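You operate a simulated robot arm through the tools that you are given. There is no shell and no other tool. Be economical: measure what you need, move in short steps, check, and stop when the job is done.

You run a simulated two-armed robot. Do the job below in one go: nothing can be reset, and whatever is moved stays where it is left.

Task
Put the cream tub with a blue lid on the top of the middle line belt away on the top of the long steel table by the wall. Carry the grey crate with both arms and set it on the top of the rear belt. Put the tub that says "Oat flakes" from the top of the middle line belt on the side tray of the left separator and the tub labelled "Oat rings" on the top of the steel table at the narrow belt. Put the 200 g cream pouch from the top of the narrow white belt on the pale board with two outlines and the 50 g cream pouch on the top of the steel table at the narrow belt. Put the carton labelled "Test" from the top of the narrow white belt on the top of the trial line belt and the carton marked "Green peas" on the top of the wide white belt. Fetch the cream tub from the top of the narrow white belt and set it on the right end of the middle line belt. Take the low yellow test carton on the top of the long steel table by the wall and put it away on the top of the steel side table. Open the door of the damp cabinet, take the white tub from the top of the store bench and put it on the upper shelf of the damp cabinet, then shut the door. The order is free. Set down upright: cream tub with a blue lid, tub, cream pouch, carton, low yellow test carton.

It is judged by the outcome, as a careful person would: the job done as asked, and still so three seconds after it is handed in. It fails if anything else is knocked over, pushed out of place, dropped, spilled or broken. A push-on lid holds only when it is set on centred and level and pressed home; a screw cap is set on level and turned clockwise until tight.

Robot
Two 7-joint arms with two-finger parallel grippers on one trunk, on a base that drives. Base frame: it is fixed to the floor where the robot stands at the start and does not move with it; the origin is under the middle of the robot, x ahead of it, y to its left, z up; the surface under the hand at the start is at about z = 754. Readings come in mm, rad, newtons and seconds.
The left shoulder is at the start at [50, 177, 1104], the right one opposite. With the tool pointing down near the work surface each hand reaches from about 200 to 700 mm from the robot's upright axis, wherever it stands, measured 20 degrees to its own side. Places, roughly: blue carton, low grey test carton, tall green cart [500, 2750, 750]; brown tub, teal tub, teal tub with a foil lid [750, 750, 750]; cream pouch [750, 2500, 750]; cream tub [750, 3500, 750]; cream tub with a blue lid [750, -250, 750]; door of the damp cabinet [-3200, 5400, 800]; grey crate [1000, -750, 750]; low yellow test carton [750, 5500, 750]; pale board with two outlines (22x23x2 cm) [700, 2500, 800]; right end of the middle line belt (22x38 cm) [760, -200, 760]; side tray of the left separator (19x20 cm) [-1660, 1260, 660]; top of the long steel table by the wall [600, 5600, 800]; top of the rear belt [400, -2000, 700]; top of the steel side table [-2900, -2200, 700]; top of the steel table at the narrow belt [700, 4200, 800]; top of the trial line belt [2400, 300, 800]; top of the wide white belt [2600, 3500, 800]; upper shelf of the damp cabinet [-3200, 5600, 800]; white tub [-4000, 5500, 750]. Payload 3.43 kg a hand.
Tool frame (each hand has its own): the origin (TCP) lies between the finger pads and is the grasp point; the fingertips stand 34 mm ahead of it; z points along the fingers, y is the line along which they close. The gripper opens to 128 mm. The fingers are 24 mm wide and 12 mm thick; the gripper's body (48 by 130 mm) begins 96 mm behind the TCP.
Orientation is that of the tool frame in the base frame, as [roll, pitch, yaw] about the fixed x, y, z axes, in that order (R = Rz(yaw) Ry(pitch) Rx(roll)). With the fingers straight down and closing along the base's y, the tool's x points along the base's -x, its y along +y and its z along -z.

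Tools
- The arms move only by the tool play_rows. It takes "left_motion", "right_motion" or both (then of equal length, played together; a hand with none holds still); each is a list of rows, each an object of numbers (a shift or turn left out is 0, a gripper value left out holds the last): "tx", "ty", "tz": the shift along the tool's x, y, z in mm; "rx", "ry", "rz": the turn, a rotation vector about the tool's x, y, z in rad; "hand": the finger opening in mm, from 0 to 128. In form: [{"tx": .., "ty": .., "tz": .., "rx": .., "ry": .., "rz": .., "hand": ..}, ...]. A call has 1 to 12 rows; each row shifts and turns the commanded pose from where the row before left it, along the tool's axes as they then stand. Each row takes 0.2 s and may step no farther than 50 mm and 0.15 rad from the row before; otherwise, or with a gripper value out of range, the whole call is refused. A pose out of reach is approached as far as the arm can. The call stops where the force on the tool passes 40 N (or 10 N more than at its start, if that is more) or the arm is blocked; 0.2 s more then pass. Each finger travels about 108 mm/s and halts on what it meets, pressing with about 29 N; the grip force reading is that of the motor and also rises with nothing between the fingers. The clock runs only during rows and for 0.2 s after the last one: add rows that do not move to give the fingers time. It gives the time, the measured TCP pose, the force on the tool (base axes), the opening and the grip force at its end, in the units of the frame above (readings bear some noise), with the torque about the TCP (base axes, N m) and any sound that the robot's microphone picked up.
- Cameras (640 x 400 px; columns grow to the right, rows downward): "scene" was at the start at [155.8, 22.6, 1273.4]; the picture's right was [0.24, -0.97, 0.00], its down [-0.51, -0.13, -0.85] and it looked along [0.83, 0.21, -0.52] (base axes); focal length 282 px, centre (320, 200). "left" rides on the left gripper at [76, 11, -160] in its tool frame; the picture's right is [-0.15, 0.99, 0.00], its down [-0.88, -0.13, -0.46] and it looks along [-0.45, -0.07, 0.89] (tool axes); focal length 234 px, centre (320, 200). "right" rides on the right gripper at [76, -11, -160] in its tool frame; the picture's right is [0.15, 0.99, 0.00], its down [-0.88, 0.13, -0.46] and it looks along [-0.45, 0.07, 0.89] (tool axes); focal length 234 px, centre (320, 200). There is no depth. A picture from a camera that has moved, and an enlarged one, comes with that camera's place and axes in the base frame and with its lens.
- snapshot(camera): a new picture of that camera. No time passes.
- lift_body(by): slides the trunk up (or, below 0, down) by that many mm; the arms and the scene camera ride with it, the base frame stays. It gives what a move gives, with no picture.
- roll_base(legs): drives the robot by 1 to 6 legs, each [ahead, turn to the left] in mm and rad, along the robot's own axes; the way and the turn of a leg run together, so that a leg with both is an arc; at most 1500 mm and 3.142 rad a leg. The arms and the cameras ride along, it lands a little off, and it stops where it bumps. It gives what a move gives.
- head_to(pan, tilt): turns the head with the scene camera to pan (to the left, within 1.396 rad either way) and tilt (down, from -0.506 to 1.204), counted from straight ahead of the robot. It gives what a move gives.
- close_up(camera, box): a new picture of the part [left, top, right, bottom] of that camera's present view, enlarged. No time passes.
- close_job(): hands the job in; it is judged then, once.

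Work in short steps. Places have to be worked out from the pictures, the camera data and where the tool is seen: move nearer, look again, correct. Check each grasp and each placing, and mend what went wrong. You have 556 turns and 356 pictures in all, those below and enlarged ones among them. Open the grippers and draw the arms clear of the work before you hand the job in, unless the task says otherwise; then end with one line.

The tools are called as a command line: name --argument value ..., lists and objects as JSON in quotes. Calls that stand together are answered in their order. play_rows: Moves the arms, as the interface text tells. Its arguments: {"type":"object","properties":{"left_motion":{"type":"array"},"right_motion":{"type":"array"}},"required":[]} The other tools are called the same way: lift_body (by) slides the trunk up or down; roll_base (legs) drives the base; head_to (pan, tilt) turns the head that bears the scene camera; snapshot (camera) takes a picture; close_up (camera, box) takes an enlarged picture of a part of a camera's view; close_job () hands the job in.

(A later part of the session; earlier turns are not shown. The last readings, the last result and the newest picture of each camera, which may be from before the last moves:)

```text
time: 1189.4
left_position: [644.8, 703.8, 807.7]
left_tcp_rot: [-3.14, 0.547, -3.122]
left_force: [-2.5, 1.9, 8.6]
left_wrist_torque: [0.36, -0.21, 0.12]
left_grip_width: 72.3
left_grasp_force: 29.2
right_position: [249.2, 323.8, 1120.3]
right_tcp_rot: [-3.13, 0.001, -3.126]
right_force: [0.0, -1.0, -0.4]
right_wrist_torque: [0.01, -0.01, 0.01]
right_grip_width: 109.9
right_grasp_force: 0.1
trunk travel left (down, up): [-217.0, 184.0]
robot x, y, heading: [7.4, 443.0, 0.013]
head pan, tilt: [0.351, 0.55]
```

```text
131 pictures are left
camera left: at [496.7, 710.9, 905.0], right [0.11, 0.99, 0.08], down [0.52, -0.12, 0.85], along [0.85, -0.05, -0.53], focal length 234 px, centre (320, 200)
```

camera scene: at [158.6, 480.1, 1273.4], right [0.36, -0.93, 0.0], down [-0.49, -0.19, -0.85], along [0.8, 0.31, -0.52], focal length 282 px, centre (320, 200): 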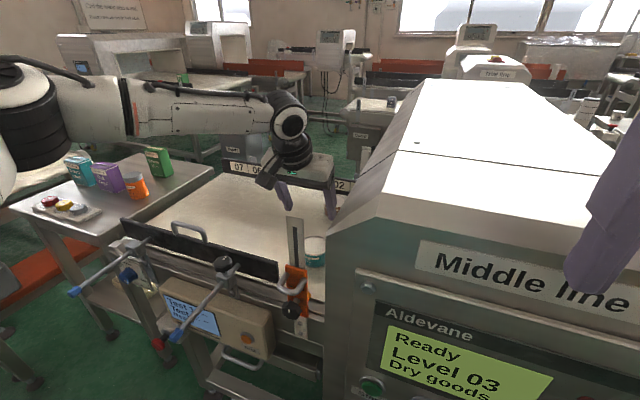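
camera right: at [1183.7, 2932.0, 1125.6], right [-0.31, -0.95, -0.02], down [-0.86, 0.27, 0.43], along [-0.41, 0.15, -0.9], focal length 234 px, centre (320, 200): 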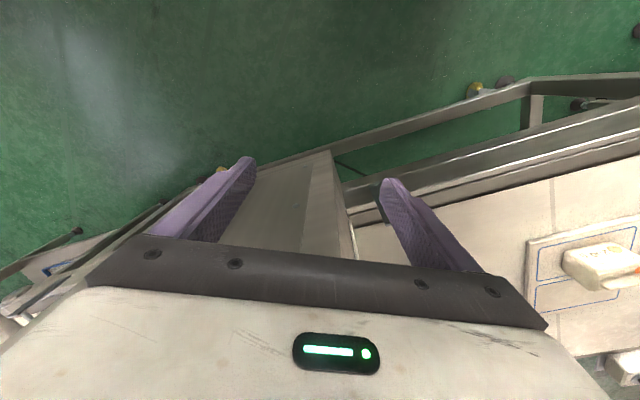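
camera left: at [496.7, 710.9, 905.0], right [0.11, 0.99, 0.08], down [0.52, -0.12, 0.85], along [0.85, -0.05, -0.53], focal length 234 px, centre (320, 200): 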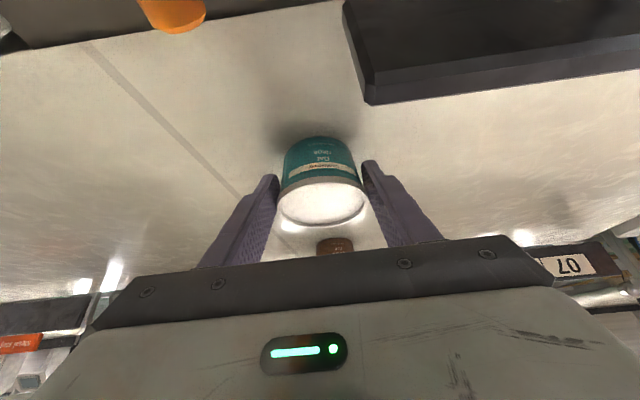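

Gripped (72 mm at lid). Lift vertically with the trunk.

lift_body --by 120

snapshot --camera "left"

snapshot --camera "scene"

```text
time: 1190.9
left_position: [643.3, 694.6, 926.8]
left_tcp_rot: [3.136, 0.542, -3.137]
left_force: [0.0, -0.1, -1.3]
left_wrist_torque: [0.0, 0.05, -0.02]
left_grip_width: 72.1
left_grasp_force: 28.9
right_position: [251.2, 320.3, 1239.9]
right_tcp_rot: [-3.136, 0.0, -3.127]
right_force: [0.1, 0.1, 0.0]
right_wrist_torque: [0.0, 0.01, 0.02]
right_grip_width: 109.9
right_grasp_force: 0.1
trunk travel left (down, up): [-337.0, 64.0]
robot x, y, heading: [8.9, 444.3, 0.016]
head pan, tilt: [0.351, 0.55]
```

```text
130 pictures are left
camera left: at [496.1, 704.5, 1025.0], right [0.12, 0.99, 0.08], down [0.52, -0.13, 0.84], along [0.85, -0.06, -0.53], focal length 234 px, centre (320, 200)
```

left: 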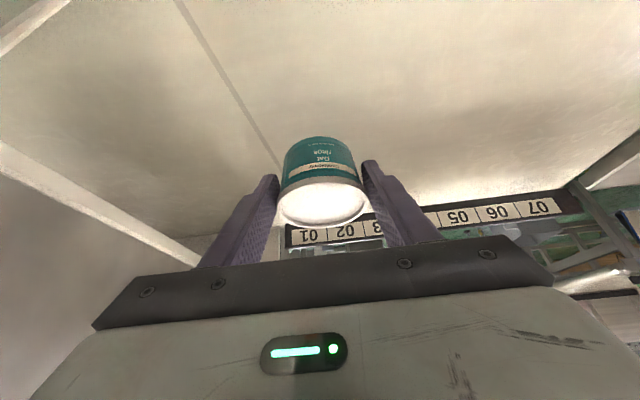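

```text
129 pictures are left
camera scene: at [159.0, 480.3, 1335.2], right [0.36, -0.93, 0.0], down [-0.49, -0.19, -0.85], along [0.8, 0.31, -0.52], focal length 282 px, centre (320, 200)
```

scene: 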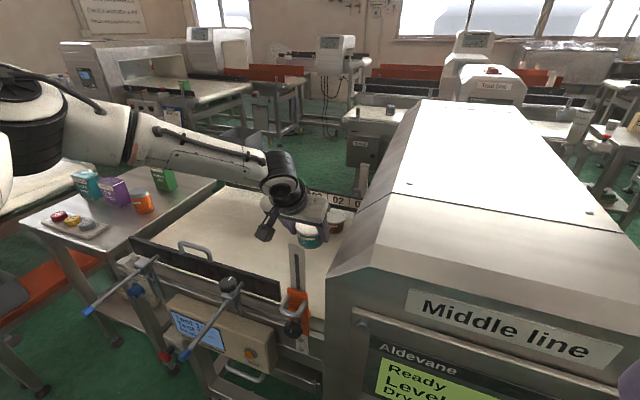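

Oat rings is up. Raise more, shift 105 mm left to pass clear of the post, then back away.

lift_body --by 62

play_rows --left_motion '[{"ty": 30}, {"ty": 40}, {"ty": 40}, {}]'

roll_base --legs '[[-330, 0]]'

snapshot --camera "scene"

```text
time: 1191.9
left_position: [643.6, 695.8, 988.9]
left_tcp_rot: [3.135, 0.543, -3.137]
left_force: [-0.2, -0.2, -2.0]
left_wrist_torque: [0.02, 0.01, 0.0]
left_grip_width: 72.1
left_grasp_force: 28.9
right_position: [251.9, 320.1, 1300.9]
right_tcp_rot: [-3.136, 0.001, -3.128]
right_force: [0.3, -1.1, 0.3]
right_wrist_torque: [0.02, -0.02, 0.01]
right_grip_width: 110.1
right_grasp_force: 0.0
trunk travel left (down, up): [-399.0, 2.0]
robot x, y, heading: [5.9, 443.3, 0.019]
head pan, tilt: [0.351, 0.55]
```

```text
time: 1192.9
left_position: [641.6, 803.7, 990.2]
left_tcp_rot: [3.135, 0.543, -3.135]
left_force: [0.4, 0.4, -1.3]
left_wrist_torque: [0.01, 0.04, 0.01]
left_grip_width: 72.0
left_grasp_force: 28.9
right_position: [250.8, 319.7, 1301.2]
right_tcp_rot: [-3.136, 0.0, -3.127]
right_force: [-0.6, 0.0, -0.1]
right_wrist_torque: [0.04, 0.01, 0.0]
right_grip_width: 110.0
right_grasp_force: 0.0
trunk travel left (down, up): [-399.0, 2.0]
robot x, y, heading: [4.9, 442.3, 0.014]
head pan, tilt: [0.351, 0.55]
```

```text
time: 1195.1
left_position: [308.2, 797.8, 991.3]
left_tcp_rot: [3.133, 0.543, -3.135]
left_force: [0.3, 0.0, -0.5]
left_wrist_torque: [-0.01, 0.03, -0.01]
left_grip_width: 72.2
left_grasp_force: 29.3
right_position: [-83.7, 314.6, 1301.5]
right_tcp_rot: [-3.138, -0.001, -3.129]
right_force: [0.1, -0.3, 0.5]
right_wrist_torque: [0.02, -0.01, -0.01]
right_grip_width: 109.8
right_grasp_force: 0.1
trunk travel left (down, up): [-399.0, 2.0]
robot x, y, heading: [-328.9, 440.4, 0.015]
head pan, tilt: [0.351, 0.55]
```

```text
128 pictures are left
camera scene: at [-175.0, 474.9, 1397.4], right [0.36, -0.93, 0.0], down [-0.49, -0.19, -0.85], along [0.8, 0.31, -0.52], focal length 282 px, centre (320, 200)
```

scene: 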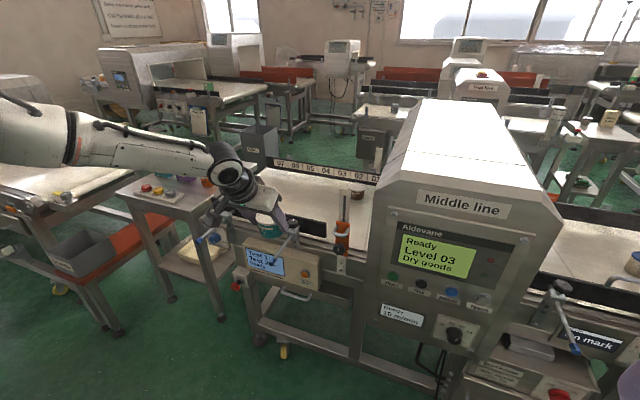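

Tub secure. Lower the trunk to normal and drive north to the steel table at the narrow belt.

lift_body --by -60

roll_base --legs '[[0, 1.56], [1500, 0], [1500, 0], [650, 0], [0, -1.571]]'

head_to --pan 0.2 --tilt 0.5

snapshot --camera "scene"

```text
time: 1196.1
left_position: [308.5, 797.8, 930.9]
left_tcp_rot: [3.135, 0.542, -3.138]
left_force: [0.5, -0.1, -1.6]
left_wrist_torque: [0.01, 0.02, -0.02]
left_grip_width: 72.2
left_grasp_force: 28.5
right_position: [-82.9, 314.6, 1240.0]
right_tcp_rot: [-3.136, 0.0, -3.128]
right_force: [-0.1, -0.4, 0.2]
right_wrist_torque: [-0.03, 0.01, -0.02]
right_grip_width: 109.8
right_grasp_force: 0.0
trunk travel left (down, up): [-339.0, 62.0]
robot x, y, heading: [-326.2, 441.8, 0.019]
head pan, tilt: [0.351, 0.55]
```

```text
time: 1221.3
left_position: [385.9, 4365.6, 930.7]
left_tcp_rot: [3.135, 0.542, 3.071]
left_force: [0.4, 0.0, -1.6]
left_wrist_torque: [0.0, 0.03, 0.0]
left_grip_width: 71.1
left_grasp_force: 29.0
right_position: [-38.8, 3913.1, 1241.1]
right_tcp_rot: [-3.137, -0.002, 3.081]
right_force: [-0.5, -0.6, 0.3]
right_wrist_torque: [0.01, 0.0, -0.03]
right_grip_width: 110.2
right_grasp_force: 0.1
trunk travel left (down, up): [-339.0, 62.0]
robot x, y, heading: [-270.3, 4058.5, -0.065]
head pan, tilt: [0.351, 0.55]
```

```text
time: 1222.0
left_position: [386.7, 4365.5, 930.6]
left_tcp_rot: [3.134, 0.542, 3.072]
left_force: [-0.4, 0.7, -1.2]
left_wrist_torque: [0.03, 0.01, -0.02]
left_grip_width: 71.0
left_grasp_force: 29.0
right_position: [-38.4, 3913.3, 1241.6]
right_tcp_rot: [-3.136, 0.001, 3.082]
right_force: [-0.9, 0.4, 0.1]
right_wrist_torque: [0.03, 0.03, 0.01]
right_grip_width: 109.9
right_grasp_force: 0.1
trunk travel left (down, up): [-339.0, 62.0]
robot x, y, heading: [-273.5, 4057.7, -0.056]
head pan, tilt: [0.201, 0.499]
```

```text
127 pictures are left
camera scene: at [-114.0, 4066.3, 1341.9], right [0.14, -0.99, 0.0], down [-0.47, -0.07, -0.88], along [0.87, 0.12, -0.48], focal length 282 px, centre (320, 200)
```

scene: 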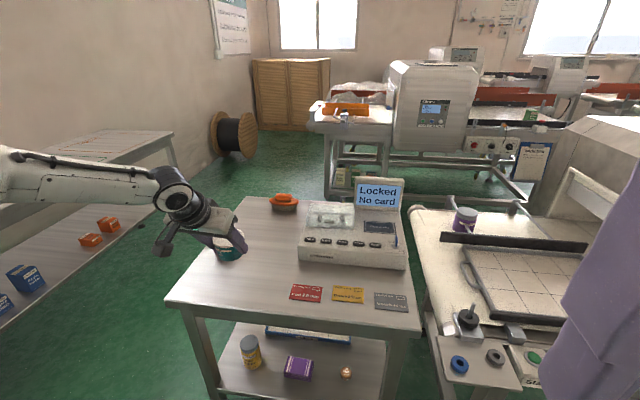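

Look with the left camera for what is beneath.

snapshot --camera "left"

close_up --camera "scene" --box '[140, 180, 440, 340]'

```text
126 pictures are left
camera left: at [241.6, 4385.6, 1028.7], right [0.19, 0.98, 0.08], down [0.51, -0.17, 0.84], along [0.84, -0.12, -0.53], focal length 234 px, centre (320, 200)
```

left: 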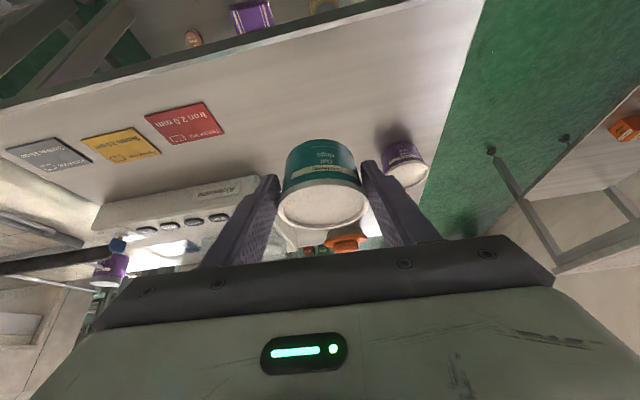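

```text
2.13 times, centred on (290, 260) of scene
camera zoom: at [-114.0, 4066.3, 1341.9], right [0.14, -0.99, 0.0], down [-0.47, -0.07, -0.88], along [0.87, 0.12, -0.48], focal length 600 px, centre (384, 72)
```

zoom: 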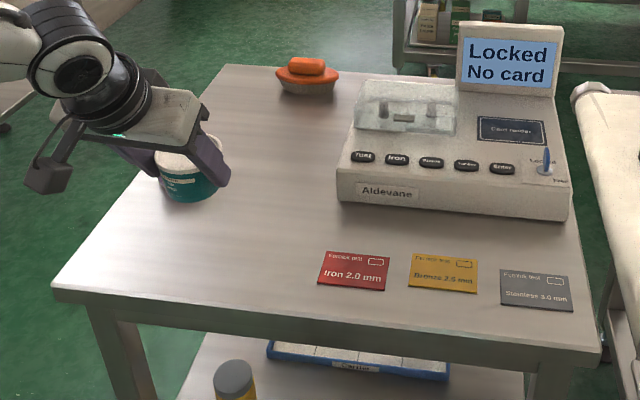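

Free spot at ≈[400,4325], clear of the purple tub at [472,4457]. Shift right 40, lower the trunk 55.

play_rows --left_motion '[{"ty": -40}, {"tx": -13, "tz": 8}, {}]'

lift_body --by -52

close_up --camera "scene" --box '[140, 160, 400, 320]'

```text
time: 1222.8
left_position: [399.2, 4324.3, 930.6]
left_tcp_rot: [3.135, 0.544, 3.072]
left_force: [0.6, 0.5, -1.1]
left_wrist_torque: [0.0, 0.0, 0.01]
left_grip_width: 71.0
left_grasp_force: 29.0
right_position: [-38.1, 3913.5, 1242.1]
right_tcp_rot: [-3.136, 0.0, 3.081]
right_force: [-0.5, -0.6, 0.5]
right_wrist_torque: [0.03, -0.01, -0.01]
right_grip_width: 110.0
right_grasp_force: 0.0
trunk travel left (down, up): [-339.0, 62.0]
robot x, y, heading: [-269.8, 4057.8, -0.059]
head pan, tilt: [0.201, 0.499]
```

```text
time: 1223.7
left_position: [398.9, 4323.8, 878.3]
left_tcp_rot: [3.133, 0.543, 3.071]
left_force: [-0.5, -0.4, -1.2]
left_wrist_torque: [0.06, 0.05, -0.01]
left_grip_width: 71.0
left_grasp_force: 28.6
right_position: [-38.4, 3912.2, 1188.9]
right_tcp_rot: [-3.138, 0.0, 3.079]
right_force: [0.8, 0.1, 0.6]
right_wrist_torque: [-0.01, -0.02, 0.0]
right_grip_width: 110.1
right_grasp_force: 0.1
trunk travel left (down, up): [-287.0, 114.0]
robot x, y, heading: [-273.5, 4057.7, -0.058]
head pan, tilt: [0.201, 0.499]
```

```text
2.46 times, centred on (270, 240) of scene
camera zoom: at [-114.3, 4066.2, 1289.9], right [0.14, -0.99, 0.0], down [-0.47, -0.07, -0.88], along [0.87, 0.12, -0.48], focal length 693 px, centre (443, 102)
```

zoom: 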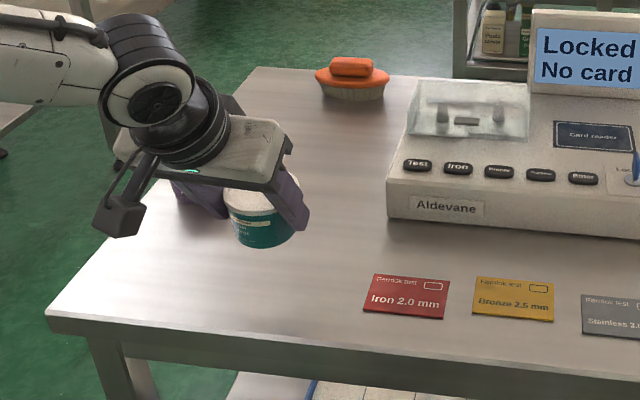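

Feel down with the arm.

play_rows --left_motion '[{"tx": 2.6, "tz": 4.3}, {"tx": 2.6, "tz": 4.3}, {"tx": 2, "tz": 3.4}, {"tx": 2, "tz": 3.4}, {"tx": 2, "tz": 3.4}]'

```text
time: 1224.9
left_position: [398.7, 4323.2, 857.0]
left_tcp_rot: [3.136, 0.542, 3.072]
left_force: [0.1, 0.2, -0.8]
left_wrist_torque: [0.02, 0.05, -0.01]
left_grip_width: 71.2
left_grasp_force: 28.8
right_position: [-38.1, 3912.3, 1188.4]
right_tcp_rot: [-3.136, 0.0, 3.081]
right_force: [0.7, -0.1, -0.3]
right_wrist_torque: [-0.02, 0.0, 0.0]
right_grip_width: 109.9
right_grasp_force: 0.1
trunk travel left (down, up): [-287.0, 114.0]
robot x, y, heading: [-271.5, 4058.6, -0.057]
head pan, tilt: [0.201, 0.499]
```

play_rows --left_motion '[{"tx": 2, "tz": 3.4}, {"tx": 2, "tz": 3.4}, {"tx": 1.5, "tz": 2.6}, {"tx": 1.5, "tz": 2.6}, {"tx": 1.5, "tz": 2.6}]'

```text
time: 1226.1
left_position: [400.1, 4325.5, 840.8]
left_tcp_rot: [3.133, 0.543, 3.073]
left_force: [-0.4, 0.6, -0.1]
left_wrist_torque: [0.02, -0.01, -0.03]
left_grip_width: 71.0
left_grasp_force: 29.2
right_position: [-38.0, 3912.8, 1188.9]
right_tcp_rot: [-3.137, -0.001, 3.079]
right_force: [-0.5, -0.8, 0.7]
right_wrist_torque: [0.01, -0.03, -0.02]
right_grip_width: 109.8
right_grasp_force: 0.2
trunk travel left (down, up): [-287.0, 114.0]
robot x, y, heading: [-273.6, 4055.1, -0.061]
head pan, tilt: [0.201, 0.499]
```

play_rows --left_motion '[{"tx": 1.5, "tz": 2.6}, {"tx": 1.5, "tz": 2.6}, {"tx": 1.5, "tz": 2.6}, {"tx": 1.5, "tz": 2.6}, {"tx": 1.5, "tz": 2.6}]'

close_up --camera "scene" --box '[140, 160, 400, 320]'

```text
time: 1227.3
left_position: [394.0, 4327.4, 829.8]
left_tcp_rot: [3.135, 0.544, 3.07]
left_force: [-0.1, 0.0, -1.7]
left_wrist_torque: [0.0, 0.01, 0.01]
left_grip_width: 71.0
left_grasp_force: 29.2
left hand out of reach, approached as far as the arm can: row 2, 4
right_position: [-38.3, 3913.1, 1190.0]
right_tcp_rot: [-3.136, 0.0, 3.081]
right_force: [0.4, -0.6, -0.6]
right_wrist_torque: [0.0, 0.0, 0.02]
right_grip_width: 110.1
right_grasp_force: 0.0
trunk travel left (down, up): [-287.0, 114.0]
robot x, y, heading: [-272.4, 4056.8, -0.064]
head pan, tilt: [0.201, 0.499]
```

```text
2.46 times, centred on (270, 240) of scene
camera zoom: at [-114.0, 4066.2, 1289.9], right [0.14, -0.99, 0.0], down [-0.47, -0.07, -0.88], along [0.87, 0.12, -0.48], focal length 693 px, centre (443, 102)
```

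zoom: 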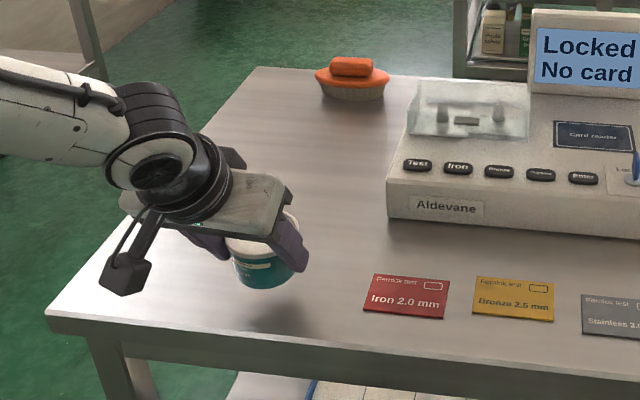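

Still above the table and at reach limit. Retract the arm 60 mm and advance the base 60 mm, then go on down.

play_rows --left_motion '[{"tx": 26, "tz": -15}, {"tx": 26, "tz": -15}, {}]'

roll_base --legs '[[65, 0]]'

play_rows --left_motion '[{"tx": 2, "tz": 3.4}, {"tx": 2, "tz": 3.4}, {"tx": 2, "tz": 3.4}, {"tx": 1.5, "tz": 2.6}, {"tx": 1.5, "tz": 2.6}]'

```text
time: 1228.1
left_position: [333.8, 4330.6, 828.2]
left_tcp_rot: [3.135, 0.542, 3.072]
left_force: [-0.4, 0.2, -1.8]
left_wrist_torque: [0.02, 0.02, 0.02]
left_grip_width: 71.0
left_grasp_force: 28.7
right_position: [-38.0, 3912.9, 1189.1]
right_tcp_rot: [-3.136, -0.001, 3.082]
right_force: [-0.5, 0.2, -0.1]
right_wrist_torque: [0.01, 0.02, 0.05]
right_grip_width: 110.1
right_grasp_force: 0.1
trunk travel left (down, up): [-287.0, 114.0]
robot x, y, heading: [-272.5, 4057.1, -0.061]
head pan, tilt: [0.201, 0.499]
```

```text
time: 1229.1
left_position: [397.7, 4326.6, 826.4]
left_tcp_rot: [3.132, 0.543, 3.07]
left_force: [0.7, 0.1, -1.0]
left_wrist_torque: [-0.01, 0.07, -0.01]
left_grip_width: 70.9
left_grasp_force: 28.7
right_position: [26.3, 3908.9, 1189.4]
right_tcp_rot: [-3.137, -0.001, 3.08]
right_force: [0.6, -0.7, 0.2]
right_wrist_torque: [-0.01, 0.02, 0.02]
right_grip_width: 110.1
right_grasp_force: 0.1
trunk travel left (down, up): [-287.0, 114.0]
robot x, y, heading: [-208.4, 4052.9, -0.063]
head pan, tilt: [0.201, 0.499]
```

```text
time: 1230.3
left_position: [398.2, 4327.5, 811.1]
left_tcp_rot: [3.136, 0.543, 3.068]
left_force: [0.3, 0.3, -1.7]
left_wrist_torque: [0.02, 0.02, -0.01]
left_grip_width: 70.6
left_grasp_force: 28.7
right_position: [26.1, 3908.0, 1189.0]
right_tcp_rot: [-3.138, 0.0, 3.081]
right_force: [0.1, 0.4, -0.2]
right_wrist_torque: [0.01, 0.01, 0.01]
right_grip_width: 110.1
right_grasp_force: 0.1
trunk travel left (down, up): [-287.0, 114.0]
robot x, y, heading: [-209.2, 4053.6, -0.06]
head pan, tilt: [0.201, 0.499]
```

play_rows --left_motion '[{"tx": 1.5, "tz": 2.6}, {"tx": 1.5, "tz": 2.6}, {"tx": 1.5, "tz": 2.6}, {"tx": 1.5, "tz": 2.6}, {"tx": 1.5, "tz": 2.6}, {"tx": 1.5, "tz": 2.6}]'

close_up --camera "scene" --box '[140, 160, 400, 320]'

```text
time: 1231.7
left_position: [399.6, 4327.6, 796.3]
left_tcp_rot: [3.135, 0.551, 3.073]
left_force: [-2.9, 3.9, 20.4]
left_wrist_torque: [-0.17, -0.1, 0.1]
left_grip_width: 70.5
left_grasp_force: 29.2
right_position: [23.3, 3908.5, 1190.1]
right_tcp_rot: [-3.137, 0.0, 3.082]
right_force: [-0.2, 0.8, 0.7]
right_wrist_torque: [0.02, -0.01, 0.01]
right_grip_width: 109.9
right_grasp_force: 0.0
trunk travel left (down, up): [-287.0, 114.0]
robot x, y, heading: [-209.1, 4052.4, -0.056]
head pan, tilt: [0.201, 0.499]
```

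```text
2.46 times, centred on (270, 240) of scene
camera zoom: at [-52.2, 4061.7, 1290.6], right [0.14, -0.99, 0.0], down [-0.47, -0.07, -0.88], along [0.87, 0.12, -0.48], focal length 693 px, centre (443, 102)
```

zoom: 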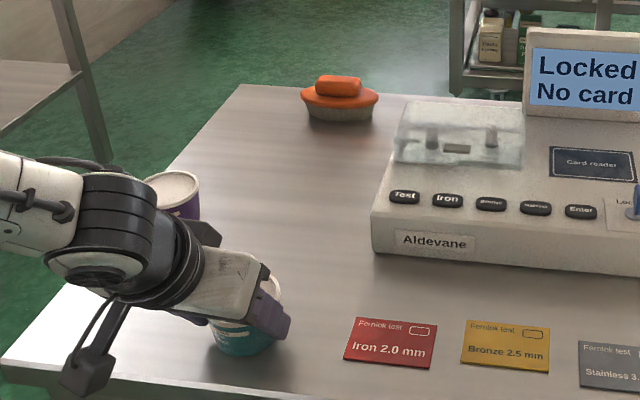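

Contact at 20 N. Ease, open and rise vertically.

play_rows --left_motion '[{"tx": -1, "tz": -1.8}, {"hand": 110}, {}, {}]'

play_rows --left_motion '[{"tx": -12, "tz": -21}, {"tx": -18, "tz": -30}, {"tx": -23, "tz": -39}, {"tx": -23, "tz": -39}, {"tx": -10, "tz": -30}, {}]'

snapshot --camera "scene"

```text
time: 1232.7
left_position: [399.9, 4326.6, 793.8]
left_tcp_rot: [3.134, 0.543, 3.071]
left_force: [0.4, -0.2, -0.4]
left_wrist_torque: [-0.01, 0.0, -0.01]
left_grip_width: 110.1
left_grasp_force: 0.0
right_position: [26.2, 3908.1, 1189.0]
right_tcp_rot: [-3.136, 0.001, 3.083]
right_force: [-0.1, -0.1, 0.1]
right_wrist_torque: [0.01, 0.01, -0.01]
right_grip_width: 110.3
right_grasp_force: 0.1
trunk travel left (down, up): [-287.0, 114.0]
robot x, y, heading: [-207.3, 4054.1, -0.063]
head pan, tilt: [0.201, 0.499]
```

```text
time: 1234.1
left_position: [387.4, 4325.8, 976.2]
left_tcp_rot: [3.135, 0.543, 3.071]
left_force: [-0.2, -0.3, -0.4]
left_wrist_torque: [0.03, 0.01, 0.01]
left_grip_width: 109.9
left_grasp_force: 0.0
right_position: [26.1, 3907.7, 1188.3]
right_tcp_rot: [-3.138, 0.0, 3.08]
right_force: [0.3, 0.7, 0.8]
right_wrist_torque: [-0.02, 0.01, -0.01]
right_grip_width: 110.0
right_grasp_force: 0.1
trunk travel left (down, up): [-287.0, 114.0]
robot x, y, heading: [-206.5, 4050.8, -0.062]
head pan, tilt: [0.201, 0.499]
```

```text
121 pictures are left
camera scene: at [-49.8, 4062.2, 1289.9], right [0.14, -0.99, 0.0], down [-0.47, -0.07, -0.88], along [0.87, 0.12, -0.48], focal length 282 px, centre (320, 200)
```

scene: 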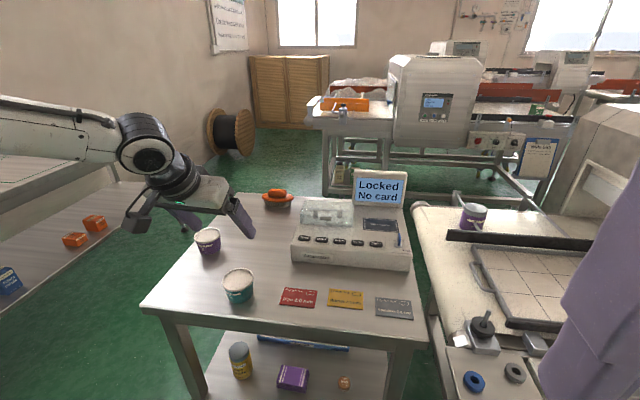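

Oat rings tub placed. Last item: the 50 g pouch. Drive back to the front of the narrow belt at y≈2520.

roll_base --legs '[[-110, 0], [0, -1.511], [1530, 0], [0, 1.571], [240, 0]]'

head_to --pan 0.3 --tilt 0.6

snapshot --camera "scene"

```text
refused: 1530 is not a number from -1500 to 1500
```

```text
time: 1234.8
left_position: [387.8, 4327.0, 976.7]
left_tcp_rot: [3.136, 0.543, 3.07]
left_force: [0.2, -0.3, -0.1]
left_wrist_torque: [0.02, -0.02, 0.01]
left_grip_width: 109.9
left_grasp_force: 0.1
right_position: [25.6, 3907.9, 1189.4]
right_tcp_rot: [-3.136, 0.0, 3.081]
right_force: [0.3, 0.0, 0.3]
right_wrist_torque: [-0.01, 0.02, 0.02]
right_grip_width: 109.9
right_grasp_force: 0.0
trunk travel left (down, up): [-287.0, 114.0]
robot x, y, heading: [-209.7, 4050.7, -0.059]
head pan, tilt: [0.3, 0.6]
```

```text
120 pictures are left
camera scene: at [-54.1, 4070.4, 1280.9], right [0.24, -0.97, 0.0], down [-0.55, -0.13, -0.83], along [0.8, 0.2, -0.56], focal length 282 px, centre (320, 200)
```

scene: 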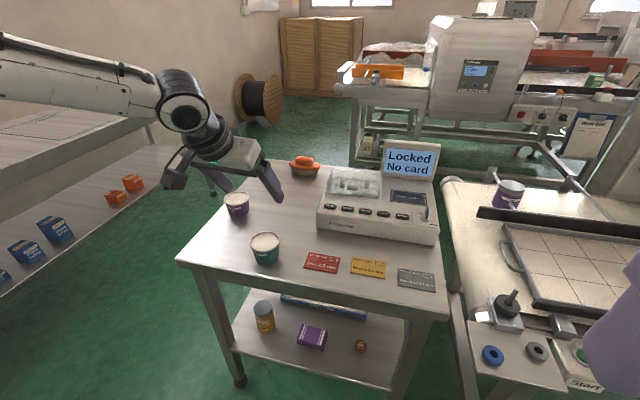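

Leg too long; split it.

roll_base --legs '[[-110, 0], [0, -1.511], [1500, 0], [30, 0], [0, 1.571], [240, 0]]'

snapshot --camera "scene"

```text
time: 1252.3
left_position: [461.3, 2829.3, 976.0]
left_tcp_rot: [3.134, 0.542, 3.098]
left_force: [-0.9, -1.1, -0.1]
left_wrist_torque: [0.02, 0.02, -0.03]
left_grip_width: 110.1
left_grasp_force: 0.0
right_position: [110.1, 2401.9, 1190.0]
right_tcp_rot: [-3.138, 0.002, 3.104]
right_force: [0.2, -0.1, -0.6]
right_wrist_torque: [0.0, 0.06, 0.03]
right_grip_width: 110.1
right_grasp_force: 0.0
trunk travel left (down, up): [-287.0, 114.0]
robot x, y, heading: [-126.3, 2542.2, -0.033]
head pan, tilt: [0.3, 0.6]
```

```text
119 pictures are left
camera scene: at [26.7, 2562.6, 1280.7], right [0.26, -0.97, 0.0], down [-0.55, -0.15, -0.82], along [0.8, 0.22, -0.57], focal length 282 px, centre (320, 200)
```

scene: 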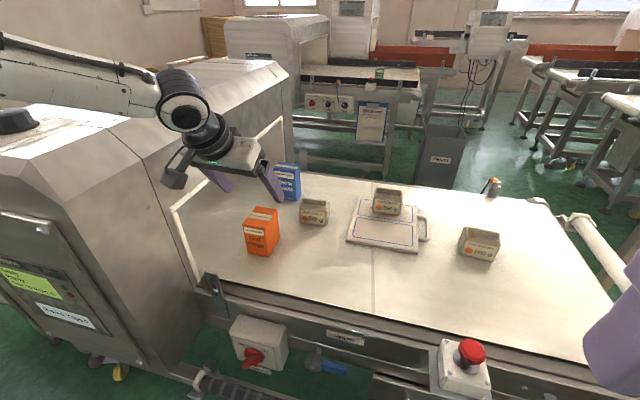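

The 50 g pouch is at ≈[657,2758]. Drive 120 mm closer, then bring the left hand over it.

roll_base --legs '[[118, 0.03]]'

play_rows --left_motion '[{"tx": -15, "ty": -30, "tz": 9}, {"tx": -15, "ty": -35, "tz": 9}, {"tx": -15, "tz": 9}, {}]'

snapshot --camera "left"

snapshot --camera "scene"

```text
time: 1253.5
left_position: [569.4, 2846.4, 976.6]
left_tcp_rot: [3.134, 0.542, 3.128]
left_force: [-0.7, 0.5, -0.5]
left_wrist_torque: [0.01, 0.02, 0.01]
left_grip_width: 109.9
left_grasp_force: 0.0
right_position: [231.4, 2407.3, 1188.7]
right_tcp_rot: [-3.137, -0.001, 3.138]
right_force: [0.1, -0.6, -0.9]
right_wrist_torque: [0.01, 0.04, 0.03]
right_grip_width: 110.2
right_grasp_force: 0.2
trunk travel left (down, up): [-287.0, 114.0]
robot x, y, heading: [-12.8, 2539.8, -0.009]
head pan, tilt: [0.3, 0.6]
```

```text
time: 1254.5
left_position: [620.4, 2779.9, 977.6]
left_tcp_rot: [3.135, 0.546, 3.127]
left_force: [1.3, -0.4, 0.1]
left_wrist_torque: [0.02, 0.0, -0.02]
left_grip_width: 109.9
left_grasp_force: 0.0
right_position: [230.0, 2408.1, 1190.3]
right_tcp_rot: [-3.137, 0.001, 3.138]
right_force: [-0.4, -0.8, -0.9]
right_wrist_torque: [0.03, -0.04, 0.05]
right_grip_width: 110.1
right_grasp_force: 0.0
trunk travel left (down, up): [-287.0, 114.0]
robot x, y, heading: [-12.0, 2542.5, -0.003]
head pan, tilt: [0.3, 0.6]
```

```text
118 pictures are left
camera left: at [473.6, 2792.0, 1075.7], right [0.14, 0.99, 0.08], down [0.52, -0.14, 0.84], along [0.85, -0.07, -0.53], focal length 234 px, centre (320, 200)
```

left: 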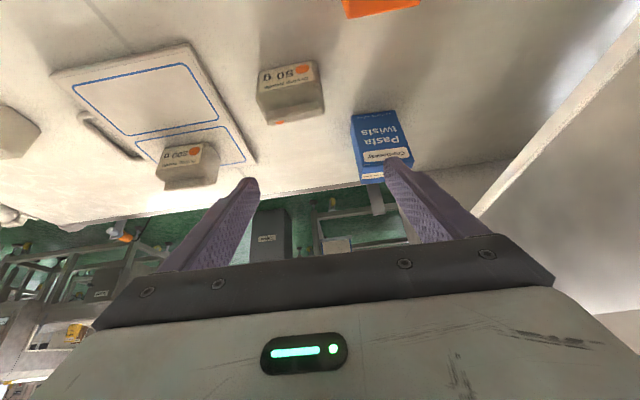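

```text
117 pictures are left
camera scene: at [141.6, 2565.2, 1280.9], right [0.29, -0.96, 0.0], down [-0.54, -0.17, -0.83], along [0.79, 0.24, -0.56], focal length 282 px, centre (320, 200)
```

scene: 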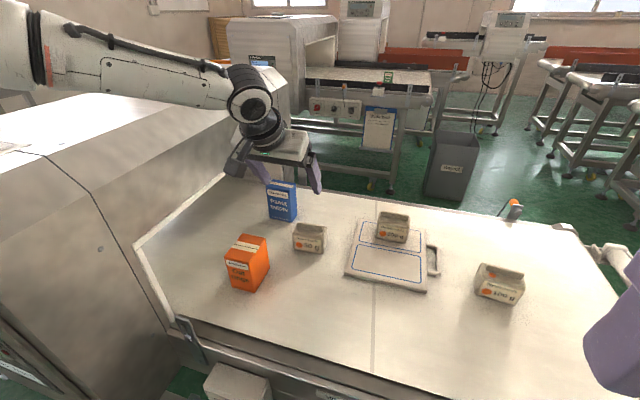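

Pouch centre ≈[668,2751]. Increase the tilt to ~0.75 for reach, then step forward and down.

play_rows --left_motion '[{"ry": -0.1}, {"ry": -0.1}, {"tx": -10, "ty": -15, "tz": 20}, {"tx": 5, "ty": -14, "tz": 38}, {"tx": 12, "tz": 40}, {}]'

snapshot --camera "left"

snapshot --camera "scene"

```text
time: 1255.9
left_position: [661.6, 2764.1, 908.9]
left_tcp_rot: [3.137, 0.742, 3.126]
left_force: [-0.5, 0.9, 1.1]
left_wrist_torque: [-0.01, 0.0, 0.0]
left_grip_width: 110.1
left_grasp_force: 0.0
left hand out of reach, approached as far as the arm can: row 5
right_position: [229.8, 2407.7, 1189.4]
right_tcp_rot: [-3.137, 0.0, 3.138]
right_force: [-0.5, -0.2, 0.3]
right_wrist_torque: [0.01, 0.01, -0.02]
right_grip_width: 110.3
right_grasp_force: 0.0
trunk travel left (down, up): [-287.0, 114.0]
robot x, y, heading: [-15.7, 2538.8, -0.004]
head pan, tilt: [0.3, 0.6]
```

```text
116 pictures are left
camera left: at [498.7, 2777.7, 975.1], right [0.12, 0.99, 0.1], down [0.34, -0.14, 0.93], along [0.93, -0.08, -0.35], focal length 234 px, centre (320, 200)
```

left: 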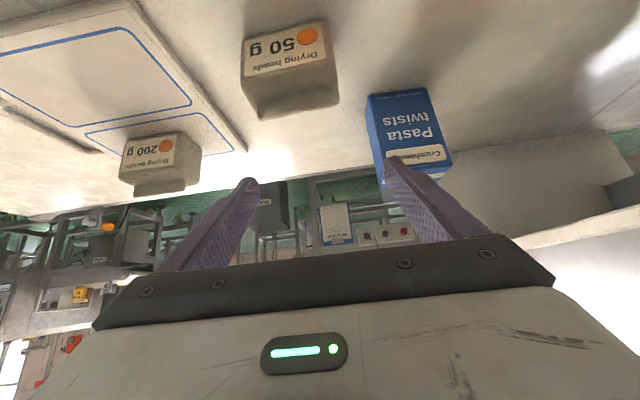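

```text
115 pictures are left
camera scene: at [141.8, 2565.2, 1280.8], right [0.29, -0.96, 0.0], down [-0.54, -0.17, -0.83], along [0.79, 0.24, -0.56], focal length 282 px, centre (320, 200)
```

scene: 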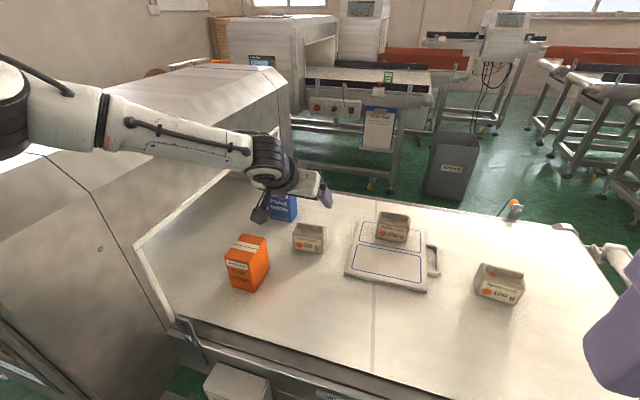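

Lower the trunk in small steps, watching for contact.

lift_body --by -40

play_rows --left_motion '[{"tx": 12, "ty": -10, "tz": 15}, {"tx": 12, "tz": 15}, {}]'

```text
time: 1256.8
left_position: [660.8, 2765.2, 868.6]
left_tcp_rot: [3.135, 0.744, 3.127]
left_force: [0.1, 0.3, 0.2]
left_wrist_torque: [-0.03, 0.0, 0.01]
left_grip_width: 110.0
left_grasp_force: 0.0
right_position: [230.9, 2407.2, 1149.2]
right_tcp_rot: [-3.137, 0.002, 3.139]
right_force: [-0.7, 0.6, -0.1]
right_wrist_torque: [-0.04, 0.02, -0.03]
right_grip_width: 110.2
right_grasp_force: 0.0
trunk travel left (down, up): [-247.0, 154.0]
robot x, y, heading: [-14.6, 2538.3, -0.007]
head pan, tilt: [0.3, 0.6]
```

```text
time: 1257.6
left_position: [648.9, 2768.6, 845.8]
left_tcp_rot: [3.139, 0.749, 3.126]
left_force: [2.4, -1.5, 8.2]
left_wrist_torque: [-0.48, -0.17, 0.13]
left_grip_width: 110.8
left_grasp_force: 0.6
left hand out of reach, approached as far as the arm can: row 1, 2
right_position: [230.1, 2407.7, 1148.9]
right_tcp_rot: [-3.137, 0.001, 3.136]
right_force: [-0.4, -0.1, -0.2]
right_wrist_torque: [0.0, 0.01, 0.01]
right_grip_width: 110.1
right_grasp_force: 0.1
trunk travel left (down, up): [-247.0, 154.0]
robot x, y, heading: [-11.5, 2541.2, -0.006]
head pan, tilt: [0.3, 0.6]
```

snapshot --camera "left"

close_up --camera "scene" --box '[180, 120, 400, 300]'

```text
114 pictures are left
camera left: at [484.5, 2781.2, 910.5], right [0.12, 0.99, 0.1], down [0.33, -0.14, 0.93], along [0.94, -0.08, -0.34], focal length 234 px, centre (320, 200)
```

left: 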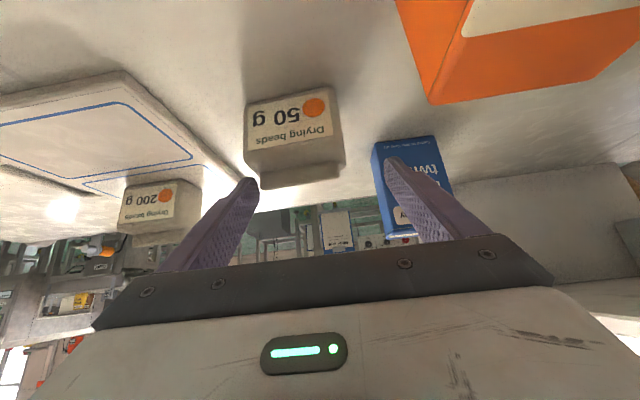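

```text
2.22 times, centred on (290, 210) of scene
camera zoom: at [141.2, 2565.0, 1241.1], right [0.29, -0.96, 0.0], down [-0.54, -0.17, -0.83], along [0.79, 0.24, -0.56], focal length 626 px, centre (387, 178)
```

zoom: 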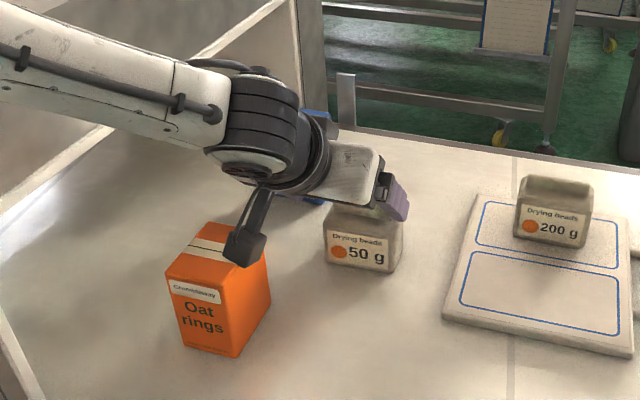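

The wrist camera box is touching the orange carton's top. Raise immediately.

play_rows --left_motion '[{"tx": -15, "tz": -15}, {"tx": -20, "tz": -25}, {"tx": -20, "tz": -25}, {}]'

lift_body --by 110

snapshot --camera "scene"

```text
time: 1258.6
left_position: [643.5, 2768.0, 928.0]
left_tcp_rot: [3.134, 0.744, 3.126]
left_force: [-0.2, -0.4, 0.2]
left_wrist_torque: [0.01, 0.0, 0.01]
left_grip_width: 110.0
left_grasp_force: 0.1
right_position: [230.4, 2408.6, 1150.7]
right_tcp_rot: [-3.135, 0.0, 3.138]
right_force: [-0.5, 0.3, 0.0]
right_wrist_torque: [-0.02, -0.01, 0.01]
right_grip_width: 110.1
right_grasp_force: 0.1
trunk travel left (down, up): [-247.0, 154.0]
robot x, y, heading: [-13.7, 2544.8, -0.006]
head pan, tilt: [0.3, 0.6]
```

```text
time: 1260.0
left_position: [643.4, 2769.5, 1037.3]
left_tcp_rot: [3.135, 0.744, 3.125]
left_force: [1.3, 1.1, -0.2]
left_wrist_torque: [-0.02, 0.01, -0.01]
left_grip_width: 110.1
left_grasp_force: 0.1
right_position: [231.1, 2408.5, 1258.6]
right_tcp_rot: [-3.137, -0.001, 3.138]
right_force: [0.1, -0.1, 0.0]
right_wrist_torque: [0.0, 0.03, 0.0]
right_grip_width: 110.1
right_grasp_force: 0.1
trunk travel left (down, up): [-357.0, 44.0]
robot x, y, heading: [-10.8, 2545.2, -0.001]
head pan, tilt: [0.3, 0.6]
```

```text
112 pictures are left
camera scene: at [141.9, 2565.3, 1350.8], right [0.29, -0.96, 0.0], down [-0.54, -0.17, -0.82], along [0.79, 0.24, -0.57], focal length 282 px, centre (320, 200)
```

scene: 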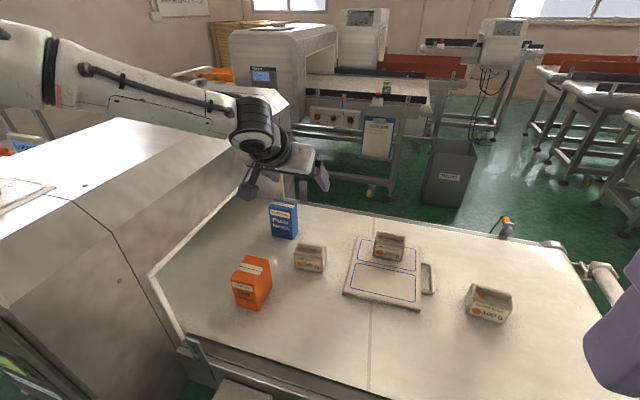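

All cartons still stand. I flip the left hand by π so that its camera box is on the upper side: untilt, rotate, re-tilt.

play_rows --left_motion '[{"tx": 30, "ry": 0.15}, {"tx": 30, "ry": 0.15}, {"ry": 0.15}, {"ry": 0.15}, {"ry": 0.144}, {"rz": 0.15}, {"rz": 0.15}, {"rz": 0.15}, {"rz": 0.15}, {"rz": 0.15}, {"rz": 0.15}, {"rz": 0.15}]'

play_rows --left_motion '[{"rz": 0.15}, {"rz": 0.15}, {"rz": 0.15}, {"rz": 0.15}, {"rz": 0.15}, {"rz": 0.15}, {"rz": 0.15}, {"rz": 0.15}, {"rz": 0.15}, {"rz": 0.15}, {"rz": 0.15}, {"rz": 0.15}]'

play_rows --left_motion '[{"rz": 0.15}, {"rz": 0.14}, {"ry": 0.15}, {"ry": 0.15}, {"ry": 0.15}, {"ry": 0.15}, {"ry": 0.1}, {}]'

snapshot --camera "scene"

```text
time: 1262.6
left_position: [553.1, 2793.4, 1009.0]
left_tcp_rot: [3.137, -0.004, 2.078]
left_force: [-0.3, 0.2, -0.4]
left_wrist_torque: [-0.03, 0.0, -0.02]
left_grip_width: 109.8
left_grasp_force: 0.1
left hand out of reach, approached as far as the arm can: row 4, 5
right_position: [231.1, 2407.5, 1259.2]
right_tcp_rot: [-3.135, 0.002, 3.138]
right_force: [-0.5, -0.4, 0.3]
right_wrist_torque: [0.0, 0.02, -0.02]
right_grip_width: 110.0
right_grasp_force: 0.1
trunk travel left (down, up): [-357.0, 44.0]
robot x, y, heading: [-9.4, 2538.5, 0.003]
head pan, tilt: [0.3, 0.6]
```

```text
time: 1265.2
left_position: [552.6, 2794.0, 1007.8]
left_tcp_rot: [-3.138, -0.004, 0.279]
left_force: [-0.6, -0.2, -1.0]
left_wrist_torque: [-0.01, 0.01, 0.02]
left_grip_width: 109.9
left_grasp_force: 0.1
right_position: [230.7, 2408.9, 1259.7]
right_tcp_rot: [-3.136, 0.001, 3.138]
right_force: [0.4, -1.1, -0.4]
right_wrist_torque: [-0.03, 0.01, 0.05]
right_grip_width: 110.2
right_grasp_force: 0.1
trunk travel left (down, up): [-357.0, 44.0]
robot x, y, heading: [-16.4, 2534.9, -0.008]
head pan, tilt: [0.3, 0.6]
```

```text
time: 1267.0
left_position: [554.0, 2795.0, 1007.6]
left_tcp_rot: [-3.137, -0.7, -0.014]
left_force: [0.3, 0.4, -0.3]
left_wrist_torque: [0.01, 0.04, 0.02]
left_grip_width: 110.0
left_grasp_force: 0.0
right_position: [229.7, 2408.5, 1260.1]
right_tcp_rot: [-3.136, 0.002, 3.137]
right_force: [0.1, -0.2, -0.1]
right_wrist_torque: [0.01, 0.01, 0.01]
right_grip_width: 109.9
right_grasp_force: 0.0
trunk travel left (down, up): [-357.0, 44.0]
robot x, y, heading: [-12.2, 2538.1, 0.0]
head pan, tilt: [0.3, 0.6]
```

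```text
111 pictures are left
camera scene: at [141.8, 2565.3, 1350.8], right [0.29, -0.96, 0.0], down [-0.54, -0.17, -0.83], along [0.79, 0.24, -0.56], focal length 282 px, centre (320, 200)
```

scene: 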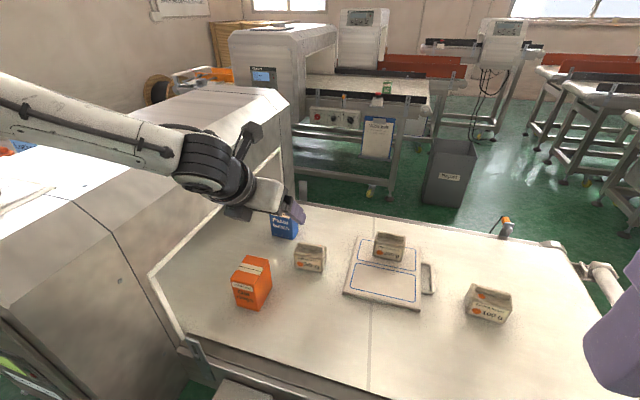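

Camera box now on top. Advance toward the pouch: forward 80, down 60, right 44.

play_rows --left_motion '[{"tx": 8, "ty": 15, "tz": 32, "hand": 102}, {"tx": 8, "ty": 15, "tz": 32}, {"tx": 7, "ty": 14, "tz": 33}, {}]'

lift_body --by -70

snapshot --camera "left"

snapshot --camera "scene"

```text
time: 1268.0
left_position: [629.4, 2753.4, 951.1]
left_tcp_rot: [-3.138, -0.7, -0.012]
left_force: [-0.5, 0.0, 0.3]
left_wrist_torque: [-0.01, 0.0, -0.03]
left_grip_width: 102.2
left_grasp_force: 0.0
left hand out of reach, approached as far as the arm can: row 3
right_position: [230.9, 2408.0, 1260.1]
right_tcp_rot: [-3.136, 0.0, 3.139]
right_force: [-1.0, -0.4, 0.2]
right_wrist_torque: [0.01, 0.02, -0.02]
right_grip_width: 110.0
right_grasp_force: 0.2
trunk travel left (down, up): [-357.0, 44.0]
robot x, y, heading: [-11.6, 2540.4, -0.001]
head pan, tilt: [0.3, 0.6]
```

```text
time: 1269.1
left_position: [630.1, 2752.8, 880.9]
left_tcp_rot: [-3.136, -0.699, -0.013]
left_force: [-0.6, -0.6, -0.5]
left_wrist_torque: [-0.02, -0.01, 0.0]
left_grip_width: 102.0
left_grasp_force: 0.0
right_position: [229.5, 2407.7, 1188.7]
right_tcp_rot: [-3.135, 0.001, 3.137]
right_force: [0.2, -0.5, -0.1]
right_wrist_torque: [-0.02, 0.0, 0.02]
right_grip_width: 110.3
right_grasp_force: 0.1
trunk travel left (down, up): [-287.0, 114.0]
robot x, y, heading: [-7.7, 2538.6, -0.001]
head pan, tilt: [0.3, 0.6]
```

```text
110 pictures are left
camera left: at [584.7, 2741.9, 1052.7], right [-0.12, -0.99, -0.1], down [-0.97, 0.14, -0.22], along [0.23, 0.07, -0.97], focal length 234 px, centre (320, 200)
```

left: 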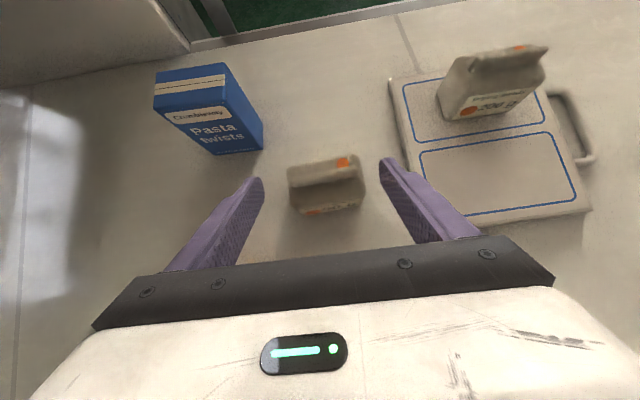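

```text
109 pictures are left
camera scene: at [141.5, 2565.3, 1280.9], right [0.29, -0.96, 0.0], down [-0.54, -0.17, -0.83], along [0.79, 0.24, -0.56], focal length 282 px, centre (320, 200)
```

scene: 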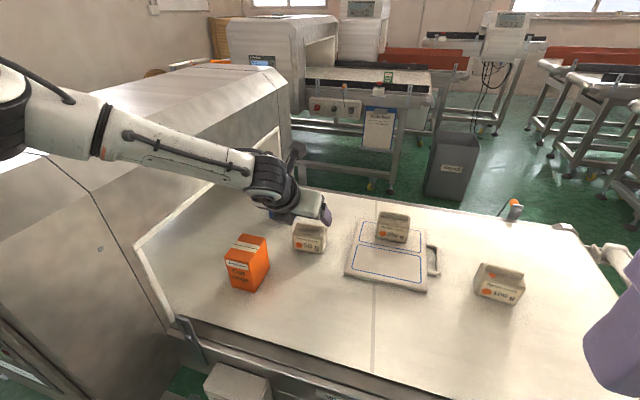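

Pouch at [663,2750]. Lower the trunk 45 more and extend 30 mm.

lift_body --by -45

play_rows --left_motion '[{"tx": 12, "tz": 10}, {"tx": 11, "tz": 9}, {}]'

snapshot --camera "left"

close_up --camera "scene" --box '[180, 120, 400, 300]'

```text
time: 1269.9
left_position: [630.1, 2753.5, 835.9]
left_tcp_rot: [-3.136, -0.7, -0.011]
left_force: [-0.1, 1.1, 0.0]
left_wrist_torque: [-0.01, 0.01, 0.0]
left_grip_width: 102.1
left_grasp_force: 0.1
right_position: [229.5, 2409.0, 1145.0]
right_tcp_rot: [-3.137, 0.002, 3.139]
right_force: [-0.2, -0.5, -0.2]
right_wrist_torque: [0.0, 0.03, -0.04]
right_grip_width: 109.8
right_grasp_force: 0.0
trunk travel left (down, up): [-242.0, 159.0]
robot x, y, heading: [-13.6, 2542.3, -0.005]
head pan, tilt: [0.3, 0.6]
```

```text
time: 1270.7
left_position: [646.1, 2763.2, 846.7]
left_tcp_rot: [-3.137, -0.701, -0.012]
left_force: [-0.8, -0.1, 0.4]
left_wrist_torque: [0.01, 0.0, -0.01]
left_grip_width: 102.2
left_grasp_force: 0.0
left hand out of reach, approached as far as the arm can: row 1, 2
right_position: [230.5, 2408.8, 1144.6]
right_tcp_rot: [-3.136, 0.001, 3.138]
right_force: [0.0, -0.1, 0.2]
right_wrist_torque: [-0.01, -0.01, 0.02]
right_grip_width: 110.0
right_grasp_force: 0.0
trunk travel left (down, up): [-242.0, 159.0]
robot x, y, heading: [-8.0, 2541.9, -0.005]
head pan, tilt: [0.3, 0.6]
```

```text
108 pictures are left
camera left: at [601.8, 2752.6, 1017.4], right [-0.12, -0.99, -0.1], down [-0.97, 0.14, -0.22], along [0.23, 0.07, -0.97], focal length 234 px, centre (320, 200)
```

left: 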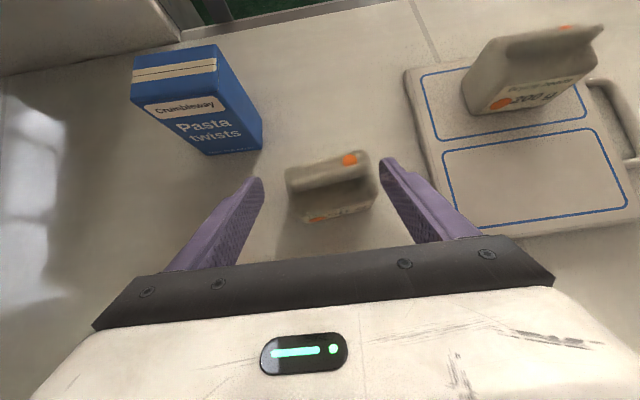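

```text
2.22 times, centred on (290, 210) of scene
camera zoom: at [141.7, 2565.3, 1235.8], right [0.29, -0.96, 0.0], down [-0.54, -0.17, -0.83], along [0.79, 0.24, -0.56], focal length 626 px, centre (387, 178)
```

zoom: 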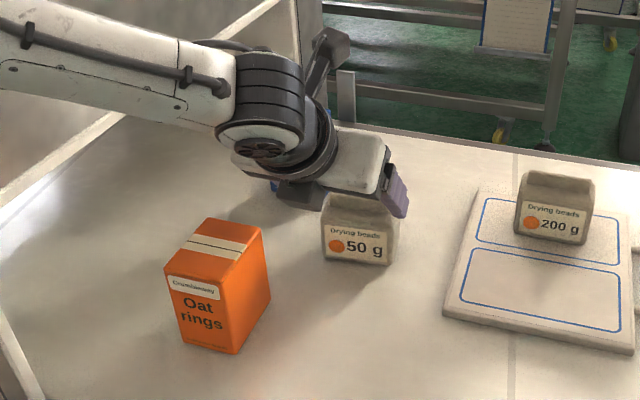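

Slightly too far north for straddling. Shift 13 mm right with a little retreat and open wider.

play_rows --left_motion '[{"tx": -8, "tz": -5, "hand": 116}, {"ty": 13}, {}]'

snapshot --camera "left"

```text
time: 1271.5
left_position: [636.3, 2753.8, 845.6]
left_tcp_rot: [-3.137, -0.7, -0.012]
left_force: [-0.4, 0.1, -0.4]
left_wrist_torque: [-0.04, -0.03, -0.01]
left_grip_width: 115.8
left_grasp_force: 0.1
right_position: [230.3, 2408.1, 1143.7]
right_tcp_rot: [-3.137, 0.001, 3.139]
right_force: [0.6, 0.1, -1.0]
right_wrist_torque: [0.0, 0.03, 0.02]
right_grip_width: 110.0
right_grasp_force: 0.0
trunk travel left (down, up): [-242.0, 159.0]
robot x, y, heading: [-12.7, 2539.6, 0.0]
head pan, tilt: [0.3, 0.6]
```

```text
106 pictures are left
camera left: at [591.2, 2741.6, 1016.5], right [-0.12, -0.99, -0.1], down [-0.97, 0.14, -0.22], along [0.23, 0.07, -0.97], focal length 234 px, centre (320, 200)
```

left: 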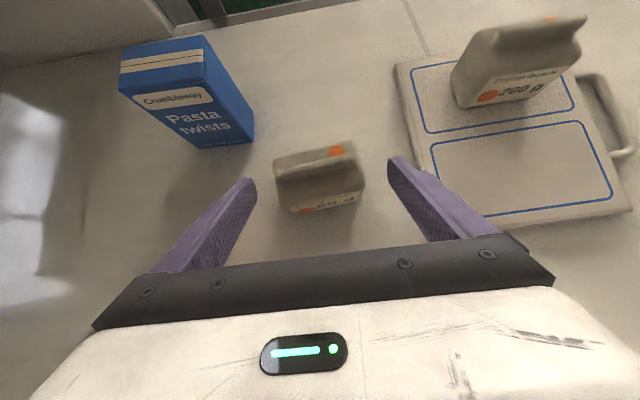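

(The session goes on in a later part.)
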